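You operate a simulated robot arm through the tools that you are given. There is no shell and no other tool. Be economical: measure what you need, move in short steps, check, and stop when the job is done.

The job below is to be done with a simulated two-armed robot. You get a single attempt, and the scene is never put back.

Task
Brush the lint lap off the brake roller's shaft, then check that it turns.
Fine: stand brake lever on while you brush; brush back on its own spot in the tray; brake off, then the roller a quarter turn, mark level. The line is locked off; leave it so. Set down upright: stand brush. What is to be rubbed or washed off counts as gone when no trace of it is left.

The check looks at the end state, three seconds after you hand in, the way a careful person would. Anything else that was tipped, shoved, dropped, spilled or broken makes it a failure.

Robot
Two 7-joint arms with fingered hands on one trunk, on a base that drives. Base frame: it is fixed to the floor where the robot stands at the start and does not move with it; the origin is under the middle of the robot, x ahead of it, y to its left, z up. Readings come in cm, rad, newtons and seconds.
The left shoulder is at the start at [8, 24.1, 144.2], the right one opposite. With the tool pointing down near the work surface each hand reaches from about 10 to 92 cm from the robot's upright axis, wherever it stands, measured 20 degrees to its own side. Places, roughly: brake roller [240, -10, 80]; stand brake lever [50, 0, 90]. Payload 4.9 kg a hand.
The TCP of each hand is the grasp point between the finger pads, 3.2 cm short of the fingertips. In the tool frame z runs along the fingers and y along their closing line. The gripper opens to 20 cm. The gripper's body begins 8.9 cm behind the TCP. The gripper is a hand of 4 fingers: y runs from the thumb to the fingers, the wrist lies at [0, 0, -26.7] in the tool frame, and closing takes about 1.5 s.
Orientation is told as [roll, pitch, yaw] about the base's x, y, z axes, in that order, counted from this pose: with the fingers straight down and closing along the base's y, the tool's x points along the base's -x, its y along +y and its z along -z.

Tools
- The arms move only by the tool move_arm. It takes "left_series", "right_series" or both (then of equal length, played together; a hand with none holds still); each is one flat list of numbers, 6 for each row, row after row: the shift along the tool's x, y, z in cm, then the turn, a rotation vector about the tool's x, y, z in rad. In form: [dx, dy, dz, ax, ay, az, dx, dy, dz, ax, ay, az, ...]. A call has 1 to 8 rows; each row shifts and turns the commanded pose from where the row before left it, along the tool's axes as they then stand. "left_grip" and "right_grip" are, for a hand that has rows, the finger opening in cm, from 0 to 20, set as the call begins (left out, the last holds). Each row takes 0.2 s and may step no farther than 5 cm and 0.15 rad from the row before; otherwise, or with a gripper value out of range, the whole call is refused. Where a pose cannot be reached the arm comes as near as it can. A force on the tool above 40 N (or 10 N above the force at the start of the call, whichever is more), or a blocked arm, ends the call early, and 0.2 s more pass. The fingers move at their own pace (about 7.2 cm/s each) and stop on an object; they squeeze with about 23 N. The grip force told is the motor's: it shows also when the fingers shut on nothing. Time passes only in rows, and 0.2 s behind the last, so rows that do not move let the fingers close. The reply holds the time, the measured pose of the TCP, the force on the tool along the base axes, the opening and the grip force, in the units named above and with some noise, with the torque about the TCP (base axes, N m) and any sound that the robot's microphone picked up.
- Cameras (640 x 400 px; columns grow to the right, rows downward): "scene" is now at [10.75, -2.39, 160.57]; the picture's right is [-0.22, -0.98, 0.00], its down [-0.68, 0.15, -0.72] and it looks along [0.70, -0.16, -0.69] (base axes); focal length 249 px, centre (320, 200). "left" rides on the left gripper at [-6.9, -6.9, -11.6] in its tool frame; the picture's right is [0.71, -0.71, 0.00], its down [0.54, 0.54, -0.64] and it looks along [0.45, 0.45, 0.77] (tool axes); focal length 226 px, centre (320, 200). "right" rides on the right gripper at [6.9, -6.9, -11.6] in its tool frame; the picture's right is [0.71, 0.71, 0.00], its down [-0.54, 0.54, -0.64] and it looks along [-0.45, 0.45, 0.77] (tool axes); focal length 226 px, centre (320, 200). There is no depth. A picture from a camera that has moved, and an enlarged one, comes with that camera's place and axes in the base frame and with its lens. The place of the scene camera against the robot may be out by one fixed shift of up to 1.2 cm in any direction.
- snapshot(camera): a new picture of that camera. It takes no simulated time.
- lift_body(by): slides the trunk up (or, below 0, down) by that many cm; the arms and the scene camera ride with it, the base frame stays. It gives what a move gives, with no picture.
- roll_base(legs): drives the robot by 1 to 6 legs, each [ahead, left, turn to the left] in cm, cm and rad, along the robot's own axes; the way and the turn of a leg run together, so that a leg with both is an arc; at most 150 cm and 3.142 rad a leg. The arms and the cameras ride along, it lands a little off, and it stops where it bumps. It gives what a move gives.
- set_grasp(shape, hand): the hand has 4 fingers and takes this shape, open, in about a second: jaw (thumb against the fingers, like two jaws); tri (thumb and two fingers); tip (a fingertip pinch); poke (one finger out to press); point (the index stretched); flat (the hand flat); cup (the hand cupped); fist (a fist). The gripper value then closes the fingers along that shape, each until it touches; the sizes above hold for jaw. It gives what a move gives, with no picture.
- pan_tilt(pan, tilt): turns the head with the scene camera to pan (to the left, within 1.501 rad either way) and tilt (down, from -0.506 to 1.204), counted from straight ahead of the robot. It gives what a move gives.
- zoom(camera, box): a new picture of the part [left, top, right, bottom] of that camera's present view, enlarged. It takes no simulated time.
- finish_job(): hands the job in; it is judged then, once.

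Work in short steps. Places have to be worked out from the pictures, the camera data and where the tool is seen: move nearer, look again, correct. Check each grasp and each placing, and mend what went wrong. You have 120 turns and 100 pictures in all, those below and enlarged ones among them. Open the grippers and draw the arms clear of the work before you hand the job in, unless the task says otherwise; then end with one line.

The tools are called after "Emit:" by a JSON object that holds its "method" and its "body". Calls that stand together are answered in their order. move_arm: Moves the arms, as the interface text tells. Its arguments: {"type":"object","properties":{"left_series":{"type":"array"},"left_grip":{"type":"number"},"right_series":{"type":"array"},"right_grip":{"type":"number"}},"required":[]} The other tools are called the same way: lift_body (by) slides the trunk up or down; set_grasp (shape, hand) gives the hand a shape; roll_base (legs) drives the base; pan_tilt (pan, tilt) turns the head that bears the scene camera; snapshot (camera) takes a picture; zoom (camera, box) takes an enlarged picture of a part of a camera's view; finish_job () hands the job in.

At the start:

```text
time_s: 0.0
left_tcp_pos: [65.6, 16.61, 123.09]
left_ee_rot: [0.0, -0.001, 0.001]
left_ft_force: [-0.3, 1.3, 0.2]
left_wrist_torque: [0.0, 0.01, -0.01]
left_opening: 19.97
left_grasp_force: 0.1
left_shape: jaw
right_tcp_pos: [69.48, -31.51, 123.0]
right_ee_rot: [0.0, 0.001, -0.001]
right_ft_force: [0.4, -1.0, 0.0]
right_wrist_torque: [-0.01, 0.0, -0.03]
right_opening: 19.96
right_grasp_force: 0.2
right_shape: jaw
trunk travel left (down, up): [-35.0, 49.0]
robot x, y, heading: [-0.13, -0.24, -0.001]
head pan, tilt: [-0.218, 0.764]
```

scene: 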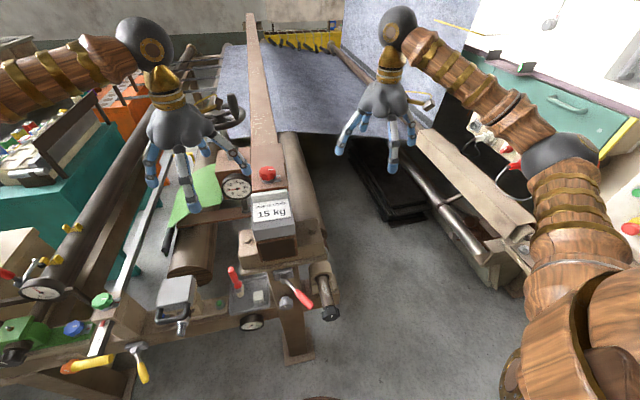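
right: 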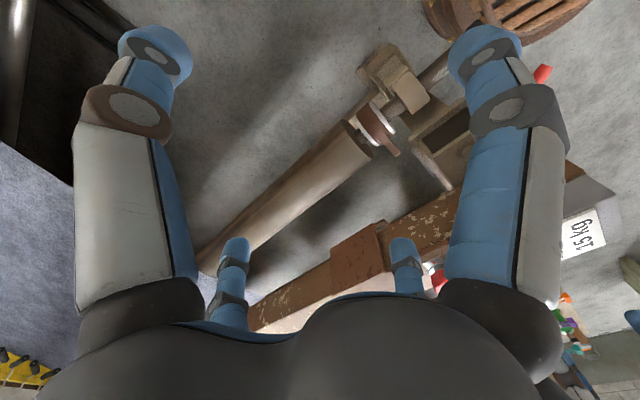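
left: 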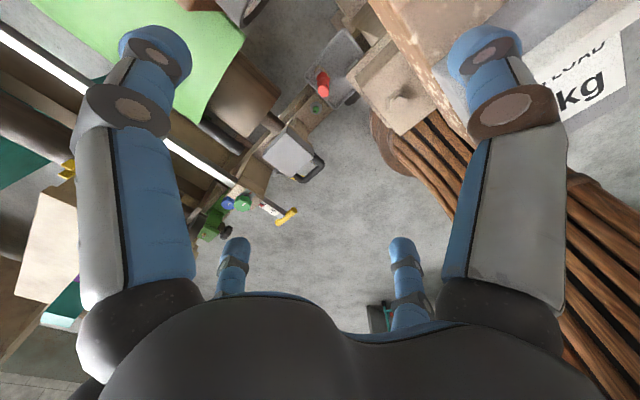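

The scene is crowded: a machine frame ahead with several levers. I look closer at the near end and at the far end before moving anything.

Emit:
{"method": "zoom", "body": {"camera": "scene", "box": [140, 140, 360, 380]}}

Emit:
{"method": "zoom", "body": {"camera": "scene", "box": [180, 0, 500, 200]}}

Emit:
{"method": "pan_tilt", "body": {"pan": 0, "tilt": 0.35}}

```text
1.67 times, centred on (250, 260) of scene
camera zoom: at [10.75, -2.39, 160.57], right [-0.22, -0.98, 0.0], down [-0.68, 0.15, -0.72], along [0.7, -0.16, -0.69], focal length 416 px, centre (437, 100)
```

zoom: 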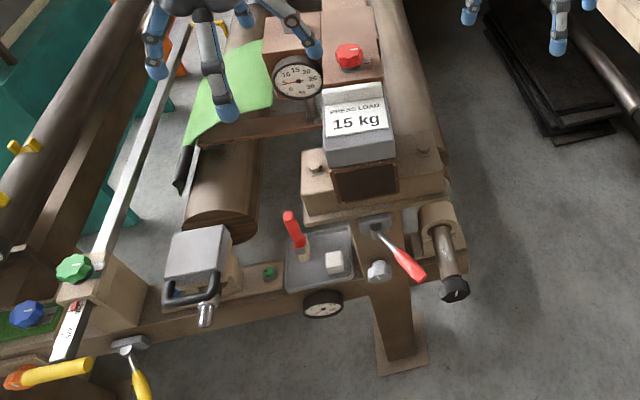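

```text
2.00 times, centred on (340, 100) of scene
camera zoom: at [10.75, -2.39, 160.57], right [-0.22, -0.98, 0.0], down [-0.68, 0.15, -0.72], along [0.7, -0.16, -0.69], focal length 499 px, centre (280, 400)
```

zoom: 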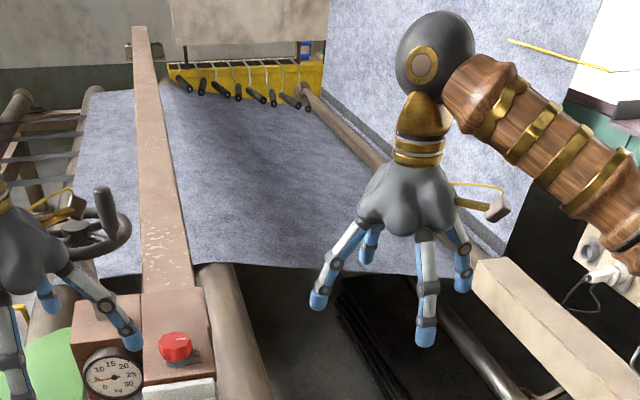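

```text
time_s: 0.9
left_tcp_pos: [65.64, 16.71, 122.99]
left_ee_rot: [0.0, 0.001, 0.0]
left_ft_force: [1.2, -0.3, 0.3]
left_wrist_torque: [-0.02, 0.0, -0.02]
left_opening: 19.97
left_grasp_force: 0.0
left_shape: jaw
right_tcp_pos: [69.45, -31.53, 123.04]
right_ee_rot: [-0.001, 0.0, 0.0]
right_ft_force: [0.3, 0.0, 0.1]
right_wrist_torque: [-0.01, 0.0, 0.03]
right_opening: 19.99
right_grasp_force: 0.0
right_shape: jaw
trunk travel left (down, up): [-35.0, 49.0]
robot x, y, heading: [0.27, -0.17, 0.002]
head pan, tilt: [0.0, 0.351]
```

Now I look straight ahead, flatter, for the far brake roller.

Emit:
{"method": "snapshot", "body": {"camera": "scene"}}

Emit:
{"method": "pan_tilt", "body": {"pan": -0.9, "tilt": 0.6}}

Emit:
{"method": "snapshot", "body": {"camera": "scene"}}

Emit:
{"method": "pan_tilt", "body": {"pan": 0.9, "tilt": 0.6}}

Emit:
{"method": "snapshot", "body": {"camera": "scene"}}

```text
94 pictures are left
camera scene: at [12.03, -0.62, 164.25], right [0.0, -1.0, 0.0], down [-0.34, 0.0, -0.94], along [0.94, 0.0, -0.34], focal length 249 px, centre (320, 200)
```

scene: 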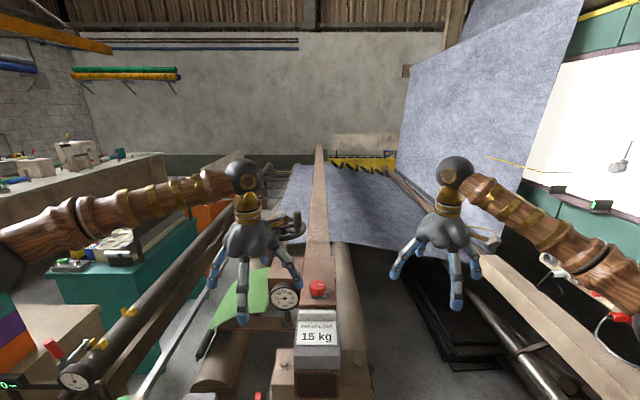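

```text
time_s: 2.1
left_tcp_pos: [65.58, 16.73, 123.1]
left_ee_rot: [-0.001, -0.002, -0.001]
left_ft_force: [-1.1, 0.7, 0.4]
left_wrist_torque: [0.0, 0.02, -0.02]
left_opening: 19.99
left_grasp_force: 0.1
left_shape: jaw
right_tcp_pos: [69.47, -31.51, 123.07]
right_ee_rot: [0.0, 0.002, 0.001]
right_ft_force: [-0.6, -0.6, -0.4]
right_wrist_torque: [-0.04, 0.0, -0.01]
right_opening: 19.97
right_grasp_force: 0.1
right_shape: jaw
trunk travel left (down, up): [-35.0, 49.0]
robot x, y, heading: [-0.02, 0.09, 0.004]
head pan, tilt: [-0.901, 0.6]
```

```text
93 pictures are left
camera scene: at [8.22, -7.54, 161.98], right [-0.78, -0.62, 0.0], down [-0.35, 0.44, -0.83], along [0.51, -0.65, -0.56], focal length 249 px, centre (320, 200)
```

scene: 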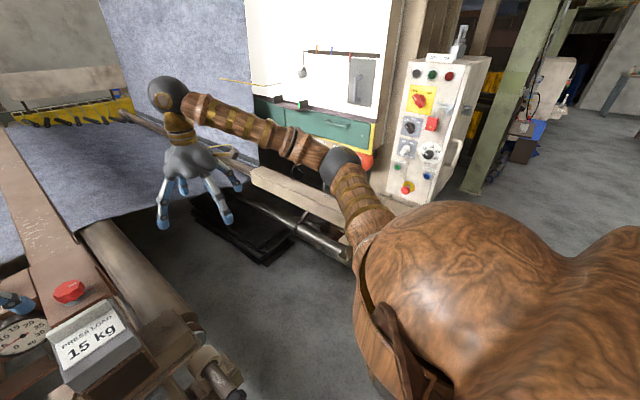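

```text
time_s: 3.9
left_tcp_pos: [65.63, 16.77, 123.09]
left_ee_rot: [0.0, 0.0, 0.0]
left_ft_force: [0.7, 0.5, 0.2]
left_wrist_torque: [-0.02, -0.01, 0.0]
left_opening: 19.98
left_grasp_force: 0.2
left_shape: jaw
right_tcp_pos: [69.46, -31.61, 123.1]
right_ee_rot: [0.001, 0.0, -0.001]
right_ft_force: [-0.1, 1.3, 0.4]
right_wrist_torque: [0.0, 0.0, -0.01]
right_opening: 19.99
right_grasp_force: 0.0
right_shape: jaw
trunk travel left (down, up): [-35.0, 49.0]
robot x, y, heading: [0.41, 0.14, -0.002]
head pan, tilt: [0.901, 0.6]
```

```text
92 pictures are left
camera scene: at [8.22, 6.31, 161.98], right [0.78, -0.62, 0.0], down [-0.35, -0.44, -0.82], along [0.51, 0.65, -0.57], focal length 249 px, centre (320, 200)
```

scene: 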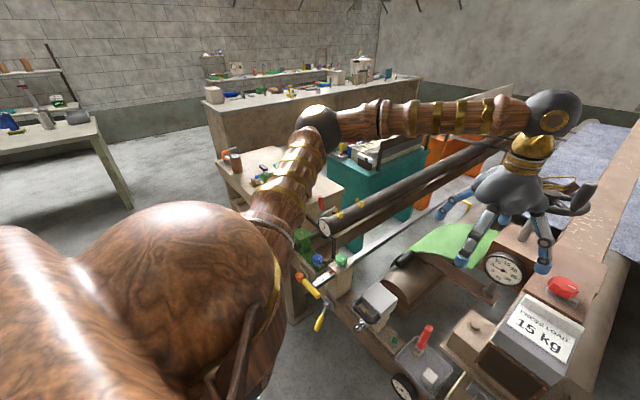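

The near end of the long roller beside the beam carries a shaft in a bearing close to me, with something white around it in the right camera's picture. I zoom there and tilt the head down for the near end.

Emit:
{"method": "pan_tilt", "body": {"pan": -0.15, "tilt": 0.95}}

Emit:
{"method": "zoom", "body": {"camera": "right", "box": [300, 20, 480, 180]}}

Emit:
{"method": "zoom", "body": {"camera": "scene", "box": [220, 100, 400, 240]}}

Emit:
{"method": "zoom", "body": {"camera": "left", "box": [200, 0, 480, 180]}}

```text
time_s: 5.2
left_tcp_pos: [65.66, 16.72, 122.98]
left_ee_rot: [0.001, 0.001, 0.0]
left_ft_force: [-0.5, -0.2, 0.6]
left_wrist_torque: [-0.06, 0.01, 0.04]
left_opening: 19.98
left_grasp_force: 0.0
left_shape: jaw
right_tcp_pos: [69.52, -31.56, 123.09]
right_ee_rot: [0.001, 0.0, 0.0]
right_ft_force: [-0.4, 0.1, -0.1]
right_wrist_torque: [0.0, 0.01, 0.0]
right_opening: 19.96
right_grasp_force: 0.1
right_shape: jaw
trunk travel left (down, up): [-35.0, 49.0]
robot x, y, heading: [0.17, 0.3, -0.0]
head pan, tilt: [-0.15, 0.949]
```

```text
2.50 times, centred on (390, 100) of right
camera zoom: at [62.47, -38.4, 134.65], right [-0.71, 0.71, 0.0], down [0.54, 0.54, 0.64], along [0.45, 0.45, -0.77], focal length 565 px, centre (145, 450)
```

zoom: 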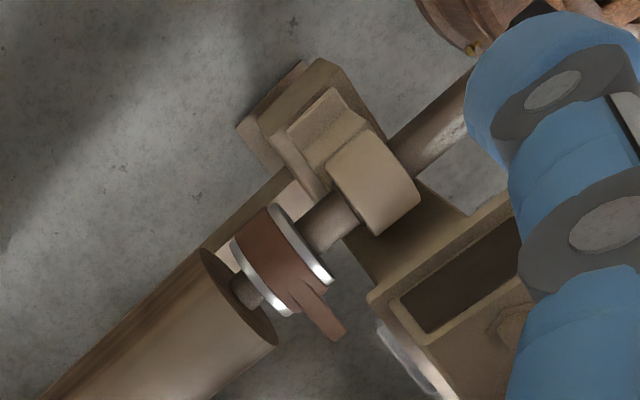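

```text
2.86 times, centred on (310, 170) of scene
camera zoom: at [9.92, -1.7, 159.14], right [-0.15, -0.99, 0.0], down [-0.8, 0.12, -0.58], along [0.58, -0.09, -0.81], focal length 712 px, centre (349, 286)
```

zoom: 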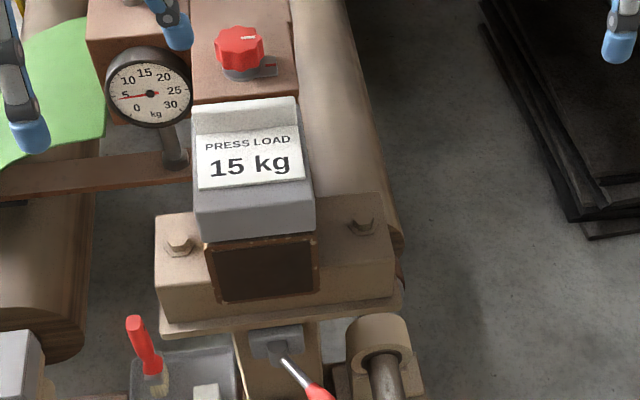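

```text
2.22 times, centred on (340, 90) of left
camera zoom: at [72.53, 9.79, 134.72], right [-0.71, -0.71, 0.0], down [-0.54, 0.54, 0.64], along [-0.45, 0.45, -0.77], focal length 502 px, centre (276, 444)
```

zoom: 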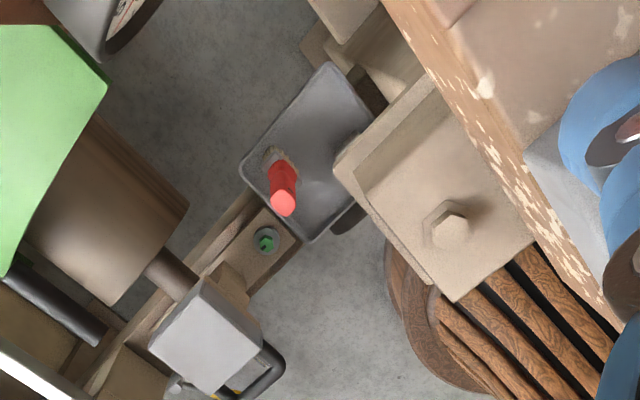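

The drum with its brake band and the bearing are clear. Now the lower part: tray, lever, shaft end.

Emit:
{"method": "zoom", "body": {"camera": "scene", "box": [230, 190, 390, 290]}}

Emit:
{"method": "zoom", "body": {"camera": "scene", "box": [310, 200, 370, 270]}}

```text
4.00 times, centred on (310, 240) of scene
camera zoom: at [9.92, -1.7, 159.14], right [-0.15, -0.99, 0.0], down [-0.8, 0.12, -0.58], along [0.58, -0.09, -0.81], focal length 998 px, centre (360, 40)
```

zoom: 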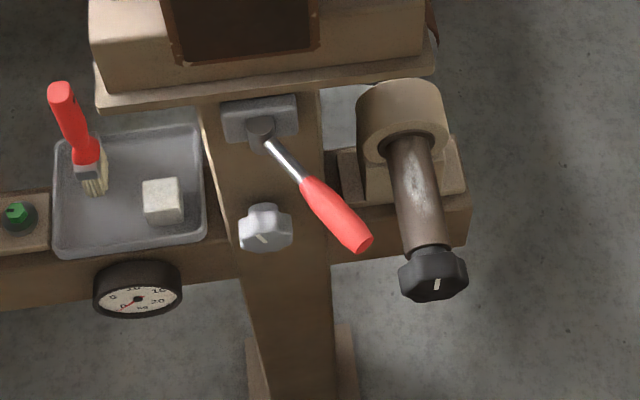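

```text
5.71 times, centred on (340, 235) of scene
camera zoom: at [9.92, -1.7, 159.14], right [-0.15, -0.99, 0.0], down [-0.8, 0.12, -0.58], along [0.58, -0.09, -0.81], focal length 1425 px, centre (206, 0)
```

zoom: 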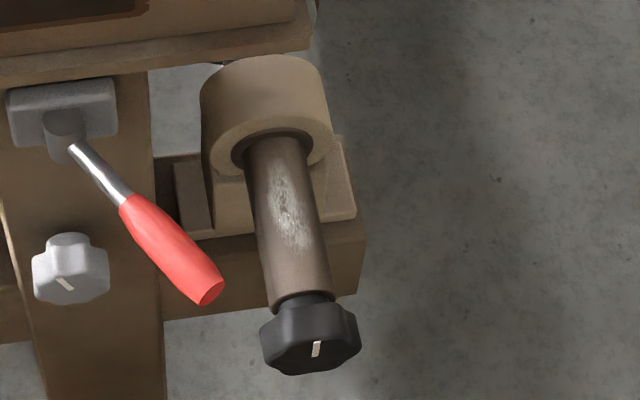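

The lint is the whitish smear on the near shaft between bearing and black knob (white mark on it); the brush stands in the tray, the lever on the post between. I back off to have room for a forward‑pointing hand, then view again for triangulation.

Emit:
{"method": "roll_base", "body": {"legs": [[-30, 0, 0]]}}

Emit:
{"method": "pan_tilt", "body": {"pan": -0.05, "tilt": 0.8}}

Emit:
{"method": "snapshot", "body": {"camera": "scene"}}

Emit:
{"method": "zoom", "body": {"camera": "scene", "box": [260, 150, 380, 240]}}

Emit:
{"method": "snapshot", "body": {"camera": "right"}}

```text
time_s: 7.2
left_tcp_pos: [35.93, 16.8, 122.93]
left_ee_rot: [0.0, 0.002, 0.002]
left_ft_force: [0.6, -0.2, -0.2]
left_wrist_torque: [0.02, 0.01, 0.0]
left_opening: 19.98
left_grasp_force: 0.1
left_shape: jaw
right_tcp_pos: [39.79, -31.51, 123.01]
right_ee_rot: [-0.001, 0.001, 0.003]
right_ft_force: [0.0, -0.2, 1.3]
right_wrist_torque: [0.02, 0.03, 0.01]
right_opening: 20.0
right_grasp_force: 0.1
right_shape: jaw
trunk travel left (down, up): [-35.0, 49.0]
robot x, y, heading: [-30.3, -0.04, -0.002]
head pan, tilt: [-0.15, 0.949]
```

```text
time_s: 7.9
left_tcp_pos: [35.66, 16.79, 123.18]
left_ee_rot: [0.0, 0.001, 0.0]
left_ft_force: [0.4, 1.2, -0.4]
left_wrist_torque: [0.0, -0.01, -0.02]
left_opening: 19.99
left_grasp_force: 0.0
left_shape: jaw
right_tcp_pos: [39.48, -31.46, 123.07]
right_ee_rot: [0.0, 0.0, 0.003]
right_ft_force: [-0.6, -0.1, 0.3]
right_wrist_torque: [-0.02, 0.0, -0.01]
right_opening: 19.97
right_grasp_force: 0.1
right_shape: jaw
trunk travel left (down, up): [-35.0, 49.0]
robot x, y, heading: [-29.8, -0.13, 0.008]
head pan, tilt: [-0.051, 0.799]
```

```text
86 pictures are left
camera scene: at [-19.15, -1.03, 160.29], right [-0.05, -1.0, 0.0], down [-0.72, 0.04, -0.7], along [0.7, -0.03, -0.72], focal length 249 px, centre (320, 200)
```

scene: 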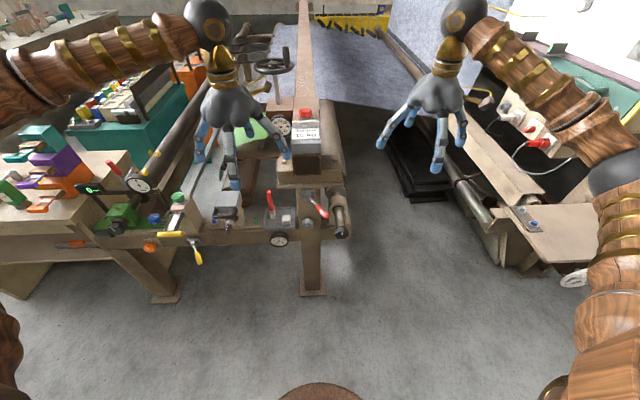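

```text
4.44 times, centred on (320, 195) of scene
camera zoom: at [-19.15, -1.03, 160.29], right [-0.05, -1.0, 0.0], down [-0.72, 0.04, -0.7], along [0.7, -0.03, -0.72], focal length 1108 px, centre (320, 222)
```

zoom: 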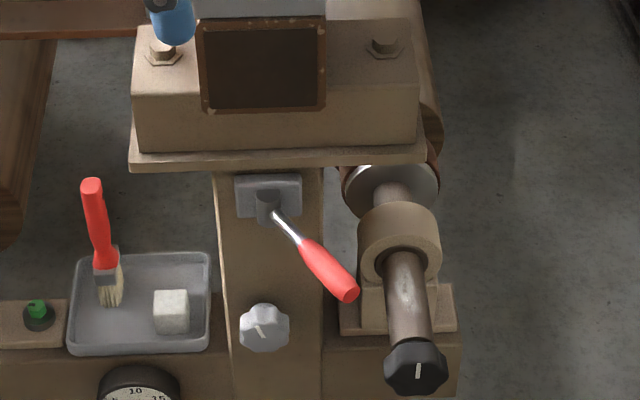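

```text
84 pictures are left
camera right: at [32.61, -38.32, 134.68], right [-0.71, 0.71, 0.0], down [0.54, 0.54, 0.64], along [0.45, 0.45, -0.77], focal length 226 px, centre (320, 200)
```

right: 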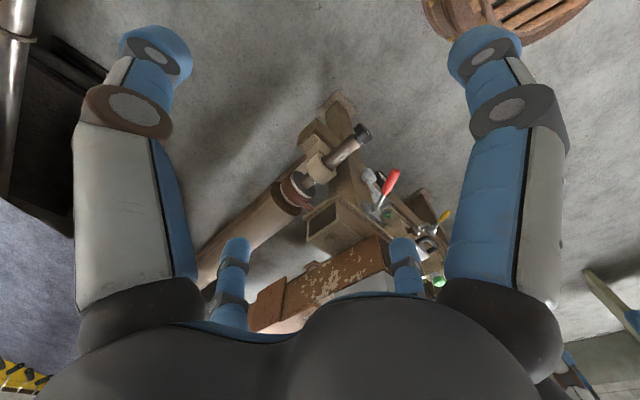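

Triangulating: knob face ≈ [41, -13, 78.5], brush top ≈ [63, 18, 81.5] standing near-vertical, lever hub ≈ [51, 0, 90], lever tip ≈ [40, -6.4, 90.7]. I bring the right wrist camera nearer for a good look at lever and shaft.

Emit:
{"method": "move_arm", "body": {"right_series": [2.7, 0.4, 3.1, 0, 0, 0, 2.7, 0.4, 3.1, 0, 0, 0, 2.7, 0.4, 3.1, 0, 0, 0, 2.7, 0.4, 3.1, 0, 0, 0, 2.7, 0.4, 3.1, 0, 0, 0, 2.7, 0.4, 3.1, 0, 0, 0, 2.7, 0.4, 3.1, 0, 0, 0, 2.7, 0.4, 3.1, 0, 0, 0]}}

Emit:
{"method": "snapshot", "body": {"camera": "right"}}

Emit:
{"method": "zoom", "body": {"camera": "scene", "box": [290, 160, 350, 200]}}

```text
time_s: 9.7
left_tcp_pos: [35.68, 16.81, 123.01]
left_ee_rot: [-0.001, 0.0, 0.001]
left_ft_force: [0.2, 0.3, 1.2]
left_wrist_torque: [-0.01, -0.02, -0.01]
left_opening: 19.99
left_grasp_force: 0.0
left_shape: jaw
right_tcp_pos: [18.02, -28.19, 98.39]
right_ee_rot: [0.0, 0.0, 0.003]
right_ft_force: [-0.4, 0.4, -0.4]
right_wrist_torque: [-0.01, 0.01, 0.01]
right_opening: 19.96
right_grasp_force: 0.0
right_shape: jaw
trunk travel left (down, up): [-35.0, 49.0]
robot x, y, heading: [-29.7, -0.23, -0.001]
head pan, tilt: [-0.051, 0.799]
```

```text
83 pictures are left
camera right: at [10.93, -35.06, 109.85], right [-0.71, 0.71, 0.0], down [0.54, 0.54, 0.64], along [0.45, 0.46, -0.77], focal length 226 px, centre (320, 200)
```

right: 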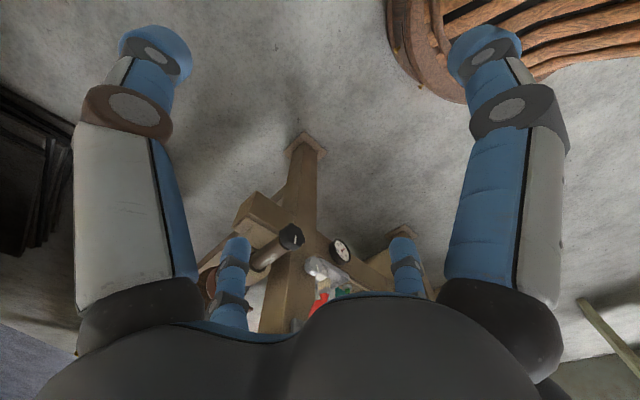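

```text
10.00 times, centred on (320, 180) of scene
camera zoom: at [-19.21, -1.07, 160.31], right [-0.05, -1.0, 0.0], down [-0.72, 0.04, -0.7], along [0.7, -0.03, -0.72], focal length 2494 px, centre (320, 400)
```

zoom: 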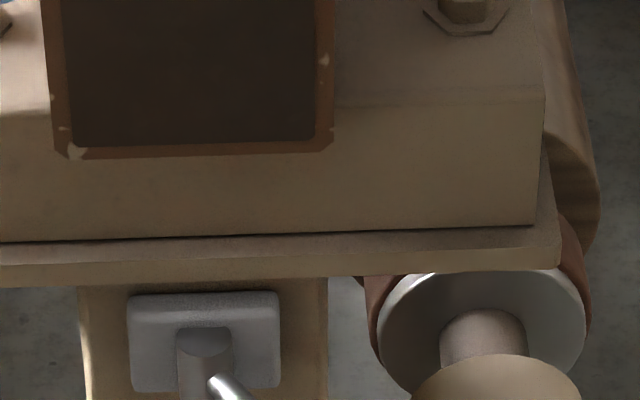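

The wrist camera is blocked by its own hand; the head seen from lower is better. I draw the left hand back and then lower the trunk.

Emit:
{"method": "move_arm", "body": {"left_series": [4, 0, -1, 0, 0, 0, 4, 0, -1, 0, 0, 0, 4, 0, -1, 0, 0, 0, 4, 0, -1, 0, 0, 0, 4, 0, -1, 0, 0, 0], "right_series": [0, -3, -3, 0, 0, 0, 0, -3, -3, 0, 0, 0, 0, -3, -3, 0, 0, 0, 0, -3, -3, 0, 0, 0, 0, -3, -3, 0, 0, 0]}}

Emit:
{"method": "lift_body", "body": {"by": -30}}

Emit:
{"method": "pan_tilt", "body": {"pan": -0.05, "tilt": 0.5}}

Emit:
{"method": "snapshot", "body": {"camera": "scene"}}

Emit:
{"method": "zoom", "body": {"camera": "scene", "box": [260, 170, 380, 250]}}

```text
time_s: 10.9
left_tcp_pos: [15.45, 16.63, 128.14]
left_ee_rot: [0.0, -0.003, 0.003]
left_ft_force: [0.0, -0.1, -0.2]
left_wrist_torque: [0.01, -0.06, -0.01]
left_opening: 19.98
left_grasp_force: 0.0
left_shape: jaw
right_tcp_pos: [17.89, -43.31, 113.45]
right_ee_rot: [0.001, -0.003, 0.001]
right_ft_force: [0.4, -0.1, -0.3]
right_wrist_torque: [0.03, -0.03, 0.02]
right_opening: 19.99
right_grasp_force: 0.1
right_shape: jaw
trunk travel left (down, up): [-35.0, 49.0]
robot x, y, heading: [-29.91, -0.45, -0.001]
head pan, tilt: [-0.051, 0.799]
```

```text
time_s: 13.9
left_tcp_pos: [15.78, 16.63, 98.05]
left_ee_rot: [0.001, 0.001, 0.001]
left_ft_force: [0.5, -0.2, 0.4]
left_wrist_torque: [0.0, 0.01, 0.01]
left_opening: 19.99
left_grasp_force: 0.1
left_shape: jaw
right_tcp_pos: [18.01, -43.2, 83.44]
right_ee_rot: [0.0, 0.001, 0.003]
right_ft_force: [0.0, -0.2, 0.2]
right_wrist_torque: [0.0, -0.02, 0.0]
right_opening: 20.01
right_grasp_force: 0.0
right_shape: jaw
trunk travel left (down, up): [-5.0, 79.0]
robot x, y, heading: [-30.17, -0.23, 0.002]
head pan, tilt: [-0.051, 0.799]
```

```text
time_s: 14.7
left_tcp_pos: [15.7, 16.75, 98.03]
left_ee_rot: [0.0, 0.0, 0.002]
left_ft_force: [0.4, 0.3, 0.3]
left_wrist_torque: [0.0, 0.01, 0.0]
left_opening: 20.01
left_grasp_force: 0.0
left_shape: jaw
right_tcp_pos: [18.18, -43.21, 83.39]
right_ee_rot: [0.001, 0.001, 0.001]
right_ft_force: [0.0, -1.0, 0.2]
right_wrist_torque: [0.03, -0.02, -0.02]
right_opening: 19.99
right_grasp_force: 0.1
right_shape: jaw
trunk travel left (down, up): [-5.0, 79.0]
robot x, y, heading: [-29.82, -0.33, 0.002]
head pan, tilt: [-0.051, 0.499]
```

```text
81 pictures are left
camera scene: at [-18.08, -1.08, 132.88], right [-0.05, -1.0, 0.0], down [-0.48, 0.02, -0.88], along [0.88, -0.04, -0.48], focal length 249 px, centre (320, 200)
```

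scene: 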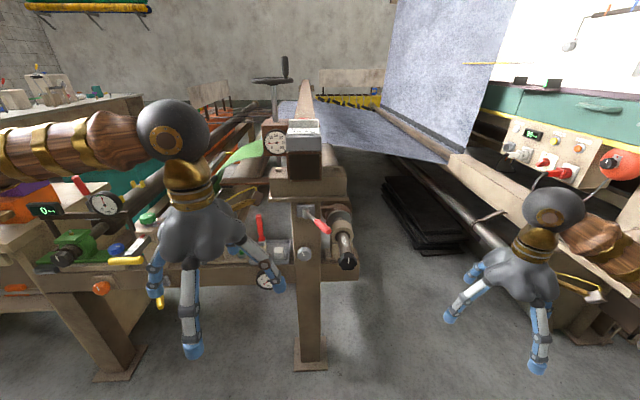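

```text
5.00 times, centred on (320, 210) of scene
camera zoom: at [-18.08, -1.08, 132.88], right [-0.05, -1.0, 0.0], down [-0.48, 0.02, -0.88], along [0.88, -0.04, -0.48], focal length 1247 px, centre (320, 150)
```

zoom: 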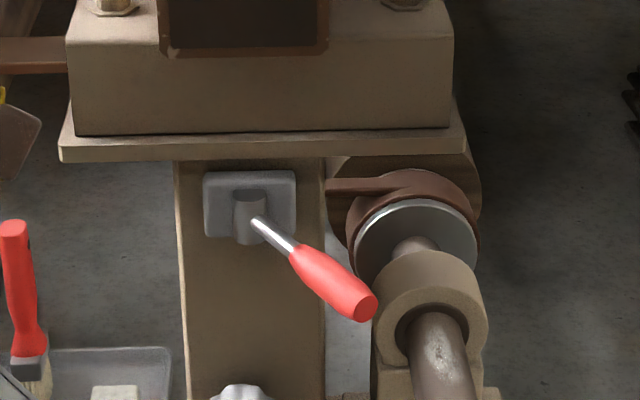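

The lever's hub is a vertical cylinder, so it swings sideways. I look closer for markings on the plate and at the knob's mark.

Emit:
{"method": "zoom", "body": {"camera": "scene", "box": [290, 195, 340, 235]}}

Emit:
{"method": "zoom", "body": {"camera": "scene", "box": [320, 220, 370, 280]}}

Emit:
{"method": "zoom", "body": {"camera": "scene", "box": [240, 200, 300, 270]}}

```text
10.00 times, centred on (315, 215) of scene
camera zoom: at [-18.08, -1.08, 132.88], right [-0.05, -1.0, 0.0], down [-0.48, 0.02, -0.88], along [0.88, -0.04, -0.48], focal length 2494 px, centre (370, 50)
```

zoom: 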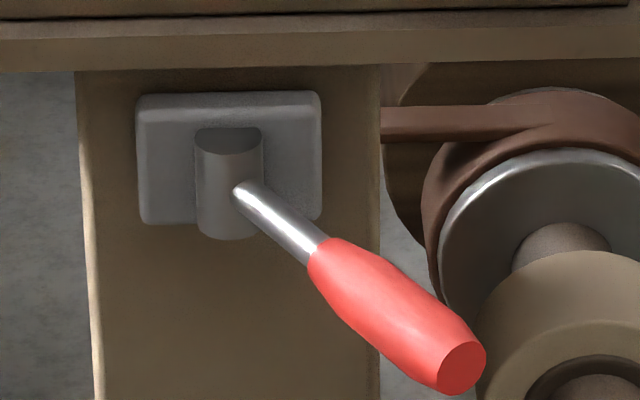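

```text
6.67 times, centred on (345, 250) of scene
camera zoom: at [-18.08, -1.08, 132.88], right [-0.05, -1.0, 0.0], down [-0.48, 0.02, -0.88], along [0.88, -0.04, -0.48], focal length 1663 px, centre (153, -133)
```

zoom: 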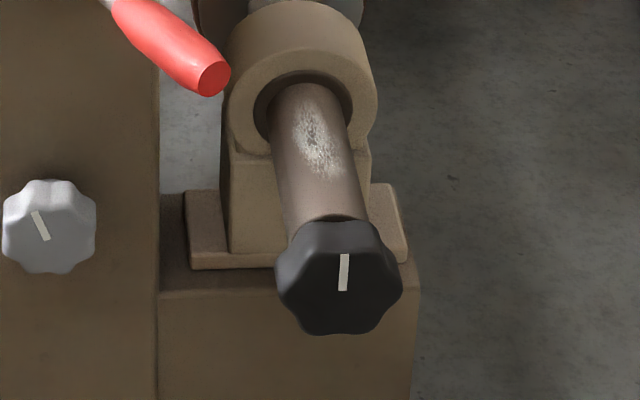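

```text
5.71 times, centred on (270, 235) of scene
camera zoom: at [-18.08, -1.08, 132.88], right [-0.05, -1.0, 0.0], down [-0.48, 0.02, -0.88], along [0.88, -0.04, -0.48], focal length 1425 px, centre (606, 0)
```

zoom: 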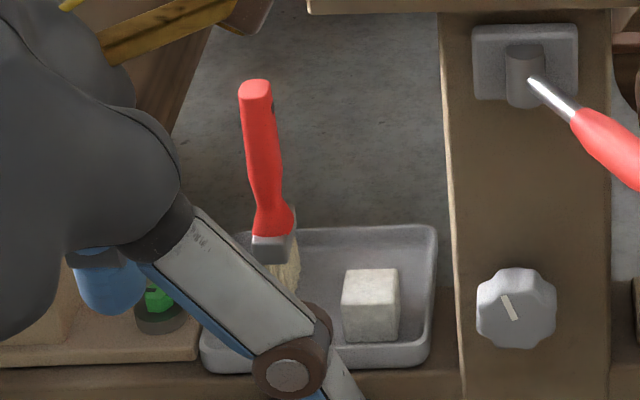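

Plan: first the right hand, pointing forward, tests the knob for free turning (to learn the brake state), then swings the lever; the left hand brushes. I pitch the right hand to point forward.

Emit:
{"method": "move_arm", "body": {"right_series": [0, 0, 0, 0, -0.15, 0, 0, 0, 0, 0, -0.15, 0, 0, 0, 0, 0, -0.15, 0, 0, 0, 0, 0, -0.15, 0, 0, 0, 0, 0, -0.15, 0, 0, 0, 0, 0, -0.15, 0, 0, 0, 0, 0, -0.15, 0, 0, 0, 0, 0, -0.15, 0]}}

Emit:
{"method": "move_arm", "body": {"right_series": [0, 0, 0, 0, -0.15, 0, 0, 0, 0, 0, -0.15, 0, 0, 0, 0, 0, -0.07, 0], "right_grip": 8}}

Emit:
{"method": "snapshot", "body": {"camera": "scene"}}

Emit:
{"method": "snapshot", "body": {"camera": "right"}}

```text
time_s: 16.5
left_tcp_pos: [15.82, 16.59, 98.15]
left_ee_rot: [0.0, -0.001, 0.001]
left_ft_force: [0.0, -0.1, 0.2]
left_wrist_torque: [-0.02, 0.01, 0.01]
left_opening: 20.0
left_grasp_force: 0.1
left_shape: jaw
right_tcp_pos: [23.04, -49.49, 84.85]
right_ee_rot: [-0.222, -1.183, 0.211]
right_ft_force: [0.3, 0.6, -2.9]
right_wrist_torque: [0.08, -0.34, -0.04]
right_opening: 20.01
right_grasp_force: 0.1
right_shape: jaw
right hand out of reach, approached as far as the arm can: row 4, 5, 6, 7
trunk travel left (down, up): [-5.0, 79.0]
robot x, y, heading: [-30.11, -0.04, 0.0]
head pan, tilt: [-0.051, 0.499]
```

```text
time_s: 17.3
left_tcp_pos: [15.71, 16.71, 98.21]
left_ee_rot: [0.001, -0.001, 0.003]
left_ft_force: [0.1, 1.0, -1.3]
left_wrist_torque: [-0.02, -0.02, -0.01]
left_opening: 19.99
left_grasp_force: 0.1
left_shape: jaw
right_tcp_pos: [22.92, -47.79, 83.06]
right_ee_rot: [-0.98, -1.569, 0.981]
right_ft_force: [0.4, -0.3, 0.3]
right_wrist_torque: [0.02, -0.02, -0.01]
right_opening: 8.76
right_grasp_force: 0.1
right_shape: jaw
trunk travel left (down, up): [-5.0, 79.0]
robot x, y, heading: [-30.0, -0.05, -0.0]
head pan, tilt: [-0.051, 0.499]
```

```text
76 pictures are left
camera scene: at [-18.08, -1.06, 132.89], right [-0.05, -1.0, 0.0], down [-0.48, 0.02, -0.88], along [0.88, -0.04, -0.48], focal length 249 px, centre (320, 200)
```

scene: 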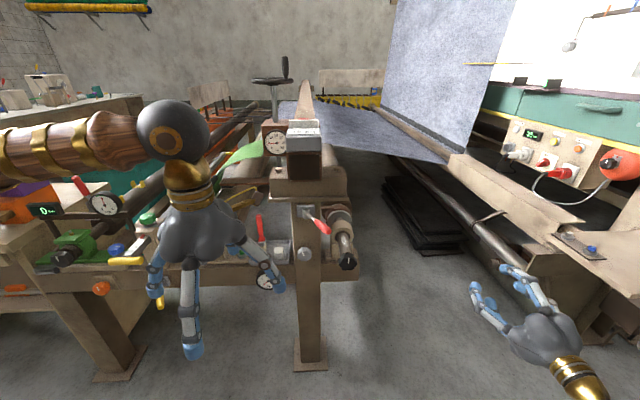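

```text
75 pictures are left
camera right: at [11.15, -54.61, 76.22], right [0.0, 0.71, -0.71], down [-0.64, 0.54, 0.54], along [0.77, 0.46, 0.45], focal length 226 px, centre (320, 200)
```

right: 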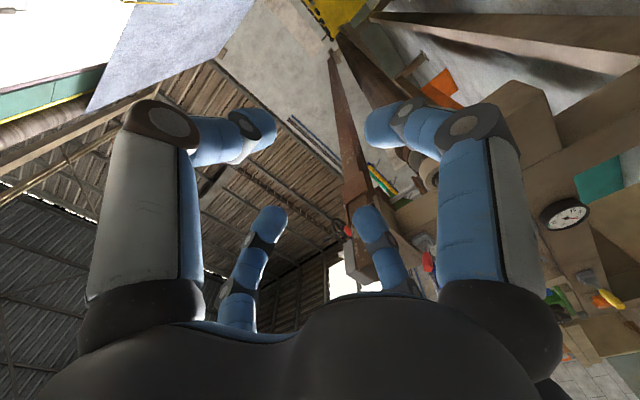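

The hand now points forward (tool x is down, y left, z ahead). I bring it in front of the knob, stopping 9 cm short.

Emit:
{"method": "move_arm", "body": {"right_series": [0.5, 4.35, 1.1, 0, 0, 0, 0.5, 4.35, 1.1, 0, 0, 0, 0.5, 4.35, 1.1, 0, 0, 0, 0.5, 4.35, 1.1, 0, 0, 0, 0.5, 4.35, 1.1, 0, 0, 0, 0.5, 4.35, 1.1, 0, 0, 0, 0.5, 4.35, 1.1, 0, 0, 0, 0.5, 4.35, 1.1, 0, 0, 0]}}

Emit:
{"method": "snapshot", "body": {"camera": "scene"}}

Emit:
{"method": "snapshot", "body": {"camera": "right"}}

```text
time_s: 19.1
left_tcp_pos: [15.67, 16.75, 98.07]
left_ee_rot: [0.0, -0.001, 0.001]
left_ft_force: [-0.4, 0.3, -0.9]
left_wrist_torque: [-0.02, 0.01, 0.0]
left_opening: 19.97
left_grasp_force: 0.1
left_shape: jaw
right_tcp_pos: [31.86, -12.94, 78.68]
right_ee_rot: [-0.169, -1.57, 0.172]
right_ft_force: [-0.9, -0.3, -0.5]
right_wrist_torque: [0.0, 0.0, -0.01]
right_opening: 7.99
right_grasp_force: 0.0
right_shape: jaw
right hand out of reach, approached as far as the arm can: row 3
trunk travel left (down, up): [-5.0, 79.0]
robot x, y, heading: [-29.88, -0.38, 0.002]
head pan, tilt: [-0.051, 0.499]
```

```text
74 pictures are left
camera scene: at [-18.11, -1.07, 132.89], right [-0.05, -1.0, 0.0], down [-0.48, 0.02, -0.88], along [0.88, -0.04, -0.48], focal length 249 px, centre (320, 200)
```

scene: 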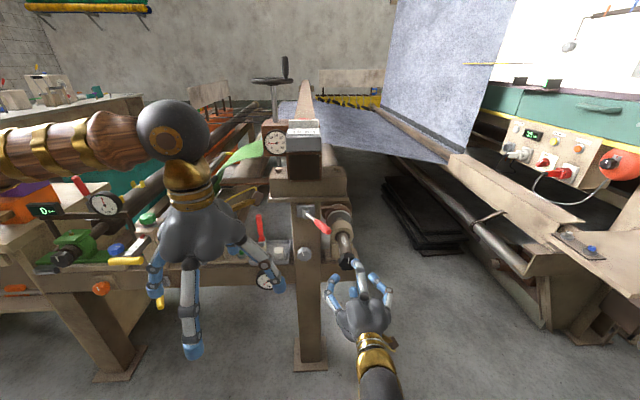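

```text
73 pictures are left
camera right: at [20.21, -19.82, 71.78], right [0.0, 0.71, -0.71], down [-0.64, 0.54, 0.54], along [0.77, 0.46, 0.45], focal length 226 px, centre (320, 200)
```

right: 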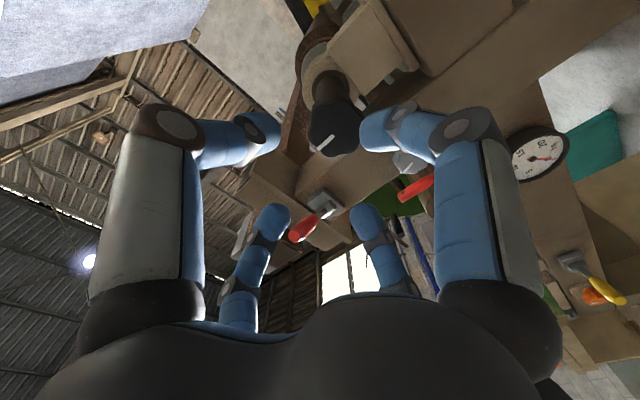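

Knob centre works out at ≈[41, -12.6, 77]. I lower 1.5 cm and advance so the pads straddle the knob.

Emit:
{"method": "move_arm", "body": {"right_series": [0.8, 0.1, 1.5, 0, 0, 0, 0.7, 0.2, 2.5, 0, 0, 0, 0, 0, 2.5, 0, 0, 0, 0, 0, 2.3, 0, 0, 0, 0, 0, 1.8, 0, 0, 0]}}

Emit:
{"method": "snapshot", "body": {"camera": "right"}}

Emit:
{"method": "zoom", "body": {"camera": "scene", "box": [300, 190, 400, 330]}}

```text
time_s: 20.3
left_tcp_pos: [15.79, 16.62, 98.02]
left_ee_rot: [-0.002, 0.0, 0.002]
left_ft_force: [-1.0, 0.3, 0.3]
left_wrist_torque: [-0.01, 0.01, 0.0]
left_opening: 19.98
left_grasp_force: 0.1
left_shape: jaw
right_tcp_pos: [42.78, -12.8, 77.09]
right_ee_rot: [-0.143, -1.566, 0.143]
right_ft_force: [0.2, 0.4, -1.2]
right_wrist_torque: [0.03, -0.01, -0.03]
right_opening: 8.0
right_grasp_force: 0.1
right_shape: jaw
trunk travel left (down, up): [-5.0, 79.0]
robot x, y, heading: [-29.46, -0.29, 0.002]
head pan, tilt: [-0.051, 0.499]
```

```text
72 pictures are left
camera right: at [30.94, -19.73, 70.16], right [0.0, 0.71, -0.71], down [-0.64, 0.54, 0.54], along [0.77, 0.46, 0.45], focal length 226 px, centre (320, 200)
```

right: 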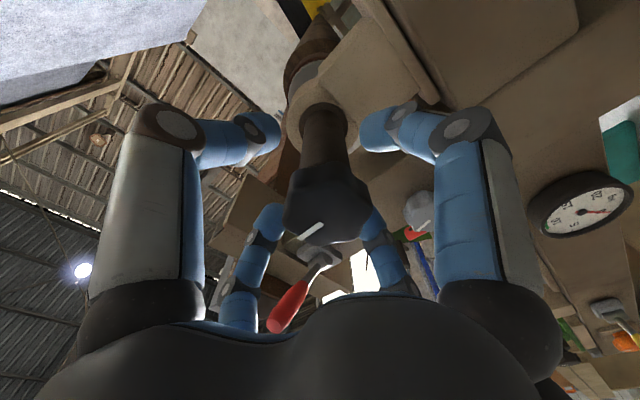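

```text
2.86 times, centred on (350, 260) of scene
camera zoom: at [-18.04, -1.06, 132.88], right [-0.05, -1.0, 0.0], down [-0.48, 0.02, -0.88], along [0.88, -0.04, -0.48], focal length 712 px, centre (234, 29)
```

zoom: 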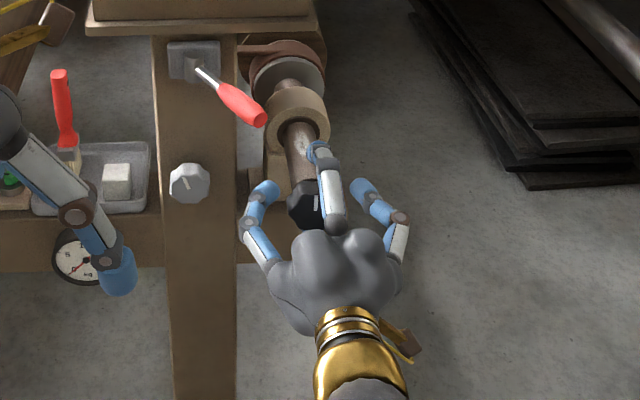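

The knob is centred between the fingers. I close on it.

Emit:
{"method": "move_arm", "body": {"right_series": [0, 0, 0, 0, 0, 0, 0, 0, 0, 0, 0, 0, 0, 0, 0, 0, 0, 0, 0, 0, 0, 0, 0, 0, 0, 0, 0, 0, 0, 0, 0, 0, 0, 0, 0, 0], "right_grip": 3}}

Emit:
{"method": "move_arm", "body": {"right_series": [0, 0, 0, 0, 0, 0.06, 0, 0, 0, 0, 0, 0.06, 0, 0, 0, 0, 0, 0]}}

Emit:
{"method": "zoom", "body": {"camera": "scene", "box": [300, 190, 400, 290]}}

Emit:
{"method": "snapshot", "body": {"camera": "right"}}

```text
time_s: 21.7
left_tcp_pos: [15.75, 16.81, 98.12]
left_ee_rot: [0.001, 0.002, 0.002]
left_ft_force: [-0.4, 0.4, -0.7]
left_wrist_torque: [0.0, -0.02, 0.02]
left_opening: 19.99
left_grasp_force: 0.1
left_shape: jaw
right_tcp_pos: [42.74, -12.82, 77.0]
right_ee_rot: [-0.233, -1.568, 0.237]
right_ft_force: [9.2, 5.7, 1.2]
right_wrist_torque: [-0.03, -0.01, 0.61]
right_opening: 3.29
right_grasp_force: 23.3
right_shape: jaw
trunk travel left (down, up): [-5.0, 79.0]
robot x, y, heading: [-29.52, 0.11, 0.003]
head pan, tilt: [-0.051, 0.499]
```

```text
time_s: 22.5
left_tcp_pos: [15.84, 16.82, 98.15]
left_ee_rot: [-0.002, 0.001, 0.002]
left_ft_force: [-1.1, -0.3, -0.5]
left_wrist_torque: [-0.03, -0.03, 0.02]
left_opening: 19.98
left_grasp_force: 0.1
left_shape: jaw
right_tcp_pos: [42.82, -12.8, 77.23]
right_ee_rot: [1.557, -1.451, -1.556]
right_ft_force: [10.5, 5.1, 5.9]
right_wrist_torque: [-0.49, 0.12, 0.62]
right_opening: 3.32
right_grasp_force: 22.7
right_shape: jaw
trunk travel left (down, up): [-5.0, 79.0]
robot x, y, heading: [-29.7, -0.24, 0.005]
head pan, tilt: [-0.051, 0.499]
```

```text
4.00 times, centred on (350, 240) of scene
camera zoom: at [-18.03, -1.0, 132.89], right [-0.05, -1.0, 0.0], down [-0.48, 0.02, -0.88], along [0.88, -0.04, -0.48], focal length 998 px, centre (200, 40)
```

zoom: 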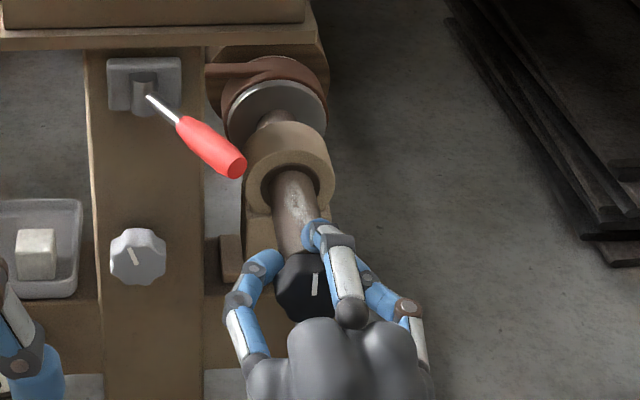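

```text
69 pictures are left
camera right: at [30.96, -18.8, 69.51], right [0.0, 0.79, -0.62], down [-0.64, 0.47, 0.6], along [0.77, 0.4, 0.5], focal length 226 px, centre (320, 200)
```

right: 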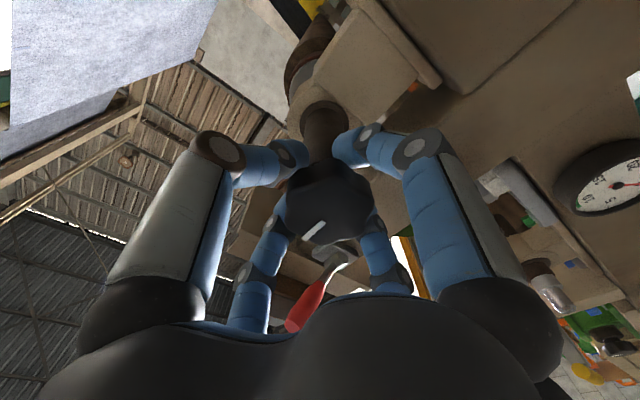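

The hand turned 0.12 rad but the mark stayed upright with 0.5 N·m of resistance. I turn a little further to tell holding from friction.

Emit:
{"method": "move_arm", "body": {"right_series": [0, 0, 0, 0, 0, 0.06, 0, 0, 0, 0, 0, 0.06, 0, 0, 0, 0, 0, 0.06, 0, 0, 0, 0, 0, 0]}}

Emit:
{"method": "zoom", "body": {"camera": "scene", "box": [300, 190, 400, 290]}}

```text
time_s: 23.5
left_tcp_pos: [15.77, 16.66, 98.0]
left_ee_rot: [0.001, 0.001, 0.0]
left_ft_force: [-0.1, 0.5, 0.1]
left_wrist_torque: [-0.02, 0.04, -0.05]
left_opening: 20.0
left_grasp_force: 0.0
left_shape: jaw
right_tcp_pos: [42.63, -12.85, 77.04]
right_ee_rot: [1.561, -1.271, -1.56]
right_ft_force: [9.3, 2.7, 4.3]
right_wrist_torque: [-0.47, 0.09, 0.59]
right_opening: 3.29
right_grasp_force: 23.1
right_shape: jaw
trunk travel left (down, up): [-5.0, 79.0]
robot x, y, heading: [-29.67, -0.27, 0.003]
head pan, tilt: [-0.051, 0.499]
```

```text
4.00 times, centred on (350, 240) of scene
camera zoom: at [-18.03, -1.03, 132.88], right [-0.05, -1.0, 0.0], down [-0.48, 0.02, -0.88], along [0.88, -0.04, -0.48], focal length 998 px, centre (200, 40)
```

zoom: 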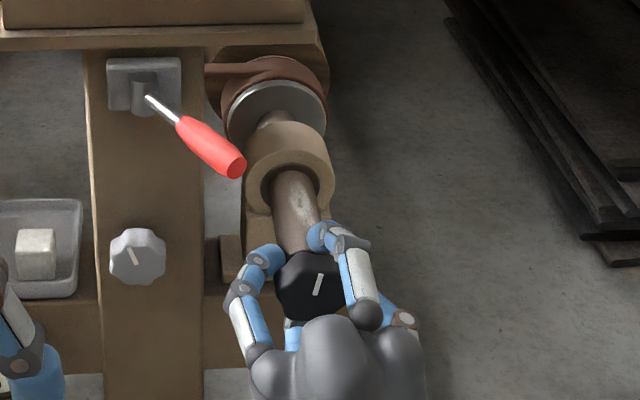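

The knob now follows (mark tilted), so the roller turns: the brake is off with the lever as it stands. I turn it back upright, then let go.

Emit:
{"method": "move_arm", "body": {"right_series": [0, 0, 0, 0, 0, -0.08, 0, 0, 0, 0, 0, -0.08, 0, 0, 0, 0, 0, -0.08, 0, 0, 0, 0, 0, -0.08, 0, 0, 0, 0, 0, -0.07, 0, 0, 0, 0, 0, 0]}}

Emit:
{"method": "zoom", "body": {"camera": "scene", "box": [300, 190, 400, 290]}}

```text
time_s: 24.9
left_tcp_pos: [15.79, 16.73, 98.09]
left_ee_rot: [0.001, 0.001, 0.003]
left_ft_force: [-0.8, -0.3, -0.6]
left_wrist_torque: [-0.03, 0.02, 0.03]
left_opening: 19.98
left_grasp_force: 0.0
left_shape: jaw
right_tcp_pos: [42.69, -12.9, 76.97]
right_ee_rot: [-1.511, -1.48, 1.513]
right_ft_force: [0.8, 4.5, -11.7]
right_wrist_torque: [0.48, -0.01, 0.65]
right_opening: 3.3
right_grasp_force: 22.9
right_shape: jaw
trunk travel left (down, up): [-5.0, 79.0]
robot x, y, heading: [-29.66, -0.03, 0.003]
head pan, tilt: [-0.051, 0.499]
```

```text
4.00 times, centred on (350, 240) of scene
camera zoom: at [-17.96, -1.05, 132.87], right [-0.05, -1.0, 0.0], down [-0.48, 0.02, -0.88], along [0.88, -0.04, -0.48], focal length 998 px, centre (200, 40)
```

zoom: 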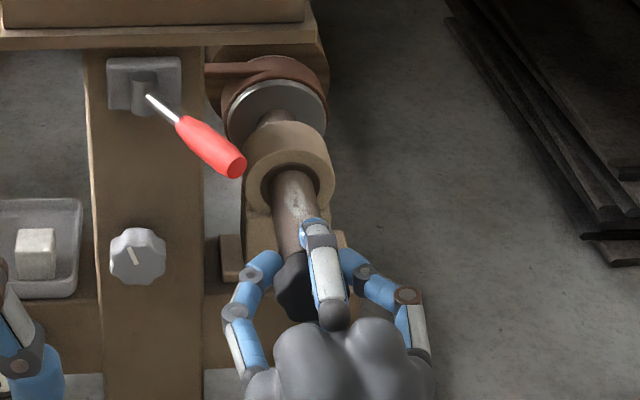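

Mark is back about upright. I release, back off, and move the left hand further left to give room.

Emit:
{"method": "move_arm", "body": {"right_series": [0, 0, 0, 0, 0, 0, 0, 0, 0, 0, 0, 0.05, 0, 0, 0, 0, 0, 0.04, 0, 0, -3, 0, 0, 0, 0, 0, -4, 0, 0, 0, 0, 0, -5, 0, 0, 0], "right_grip": 8, "left_series": [0, 2.5, 0, 0, 0, 0, 0, 2.5, 0, 0, 0, 0, 0, 2.5, 0, 0, 0, 0, 0, 2.5, 0, 0, 0, 0, 0, 2.5, 0, 0, 0, 0, 0, 2.5, 0, 0, 0, 0]}}

Emit:
{"method": "move_arm", "body": {"right_series": [-3.4, -0.6, 0, 0, 0, 0, -3.4, -0.6, 0, 0, 0, 0, -3.4, -0.6, 0, 0, 0, 0, -3.4, -0.6, 0, 0, 0, 0, 0, 0, 0, 0, 0, 0, 0, 0, 0, 0, 0, 0], "right_grip": 0}}

Emit:
{"method": "zoom", "body": {"camera": "scene", "box": [250, 150, 410, 270]}}

Emit:
{"method": "snapshot", "body": {"camera": "right"}}

```text
time_s: 26.3
left_tcp_pos: [15.47, 31.83, 98.18]
left_ee_rot: [0.0, -0.002, 0.001]
left_ft_force: [-0.9, 0.3, -0.2]
left_wrist_torque: [-0.02, -0.02, -0.01]
left_opening: 20.0
left_grasp_force: 0.0
left_shape: jaw
right_tcp_pos: [30.52, -12.87, 77.3]
right_ee_rot: [-0.442, -1.568, 0.444]
right_ft_force: [-1.1, -0.3, 0.5]
right_wrist_torque: [-0.01, 0.01, -0.02]
right_opening: 7.97
right_grasp_force: 0.2
right_shape: jaw
trunk travel left (down, up): [-5.0, 79.0]
robot x, y, heading: [-29.92, -0.09, 0.001]
head pan, tilt: [-0.051, 0.499]
```

```text
time_s: 27.7
left_tcp_pos: [15.67, 31.77, 98.09]
left_ee_rot: [-0.001, -0.001, 0.001]
left_ft_force: [-0.3, -0.6, -0.5]
left_wrist_torque: [0.01, -0.01, 0.04]
left_opening: 19.98
left_grasp_force: 0.1
left_shape: jaw
right_tcp_pos: [33.16, -14.46, 89.45]
right_ee_rot: [-0.01, -1.57, 0.011]
right_ft_force: [-0.1, -0.1, -0.1]
right_wrist_torque: [0.01, 0.0, 0.02]
right_opening: 0.01
right_grasp_force: 23.2
right_shape: jaw
right hand out of reach, approached as far as the arm can: row 3, 4
trunk travel left (down, up): [-5.0, 79.0]
robot x, y, heading: [-30.03, -0.17, 0.004]
head pan, tilt: [-0.051, 0.499]
```

```text
3.33 times, centred on (330, 210) of scene
camera zoom: at [-18.06, -1.05, 132.88], right [-0.05, -1.0, 0.0], down [-0.48, 0.02, -0.88], along [0.88, -0.04, -0.48], focal length 831 px, centre (287, 167)
```

zoom: 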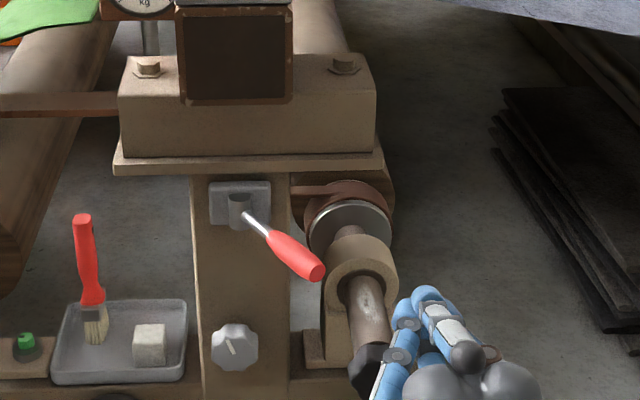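

```text
65 pictures are left
camera right: at [21.36, -21.31, 82.66], right [0.0, 0.71, -0.71], down [-0.64, 0.54, 0.54], along [0.77, 0.46, 0.45], focal length 226 px, centre (320, 200)
```

right: 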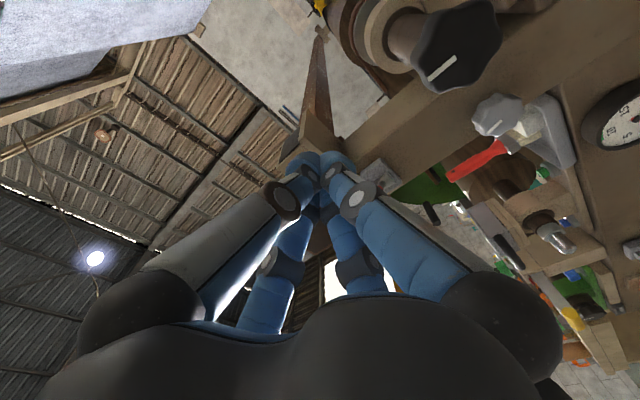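

Lever tip confirmed at ≈[40, -6.3, 91]. I raise to its height, go forward on its right side, and begin to push it left.

Emit:
{"method": "move_arm", "body": {"right_series": [-1.4, 0, 2.5, 0, 0, 0, 0, 0, 3, 0, 0, 0, 0, 0, 3, 0, 0, 0, 0, 1.5, 0, 0, 0, 0, 0, 1.5, 0, 0, 0, 0, 0, 1.5, 0, 0, 0, 0, 0, 1.5, 0, 0, 0, 0, 0, 1.5, 0, 0, 0, 0]}}

Emit:
{"method": "zoom", "body": {"camera": "scene", "box": [250, 150, 410, 270]}}

```text
time_s: 29.5
left_tcp_pos: [15.69, 31.8, 98.07]
left_ee_rot: [0.001, 0.001, 0.002]
left_ft_force: [0.2, 0.1, 0.0]
left_wrist_torque: [0.0, 0.02, -0.01]
left_opening: 20.0
left_grasp_force: 0.0
left_shape: jaw
right_tcp_pos: [41.47, -6.94, 90.93]
right_ee_rot: [-0.172, -1.568, 0.175]
right_ft_force: [0.8, -0.3, 0.0]
right_wrist_torque: [-0.01, -0.01, -0.02]
right_opening: 0.01
right_grasp_force: 23.5
right_shape: jaw
trunk travel left (down, up): [-5.0, 79.0]
robot x, y, heading: [-30.02, -0.09, 0.002]
head pan, tilt: [-0.051, 0.499]
```

```text
3.33 times, centred on (330, 210) of scene
camera zoom: at [-18.08, -1.04, 132.89], right [-0.05, -1.0, 0.0], down [-0.48, 0.02, -0.88], along [0.88, -0.04, -0.48], focal length 831 px, centre (287, 167)
```

zoom: 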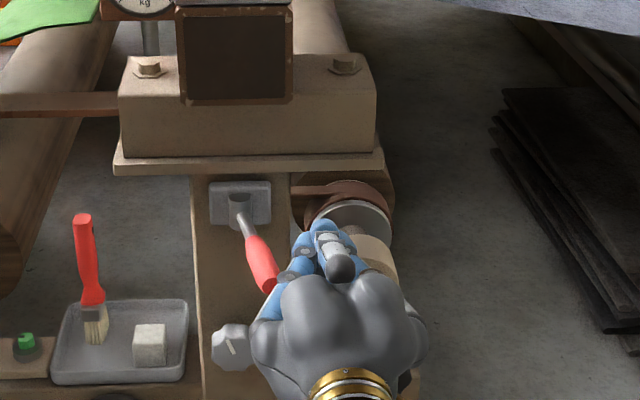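

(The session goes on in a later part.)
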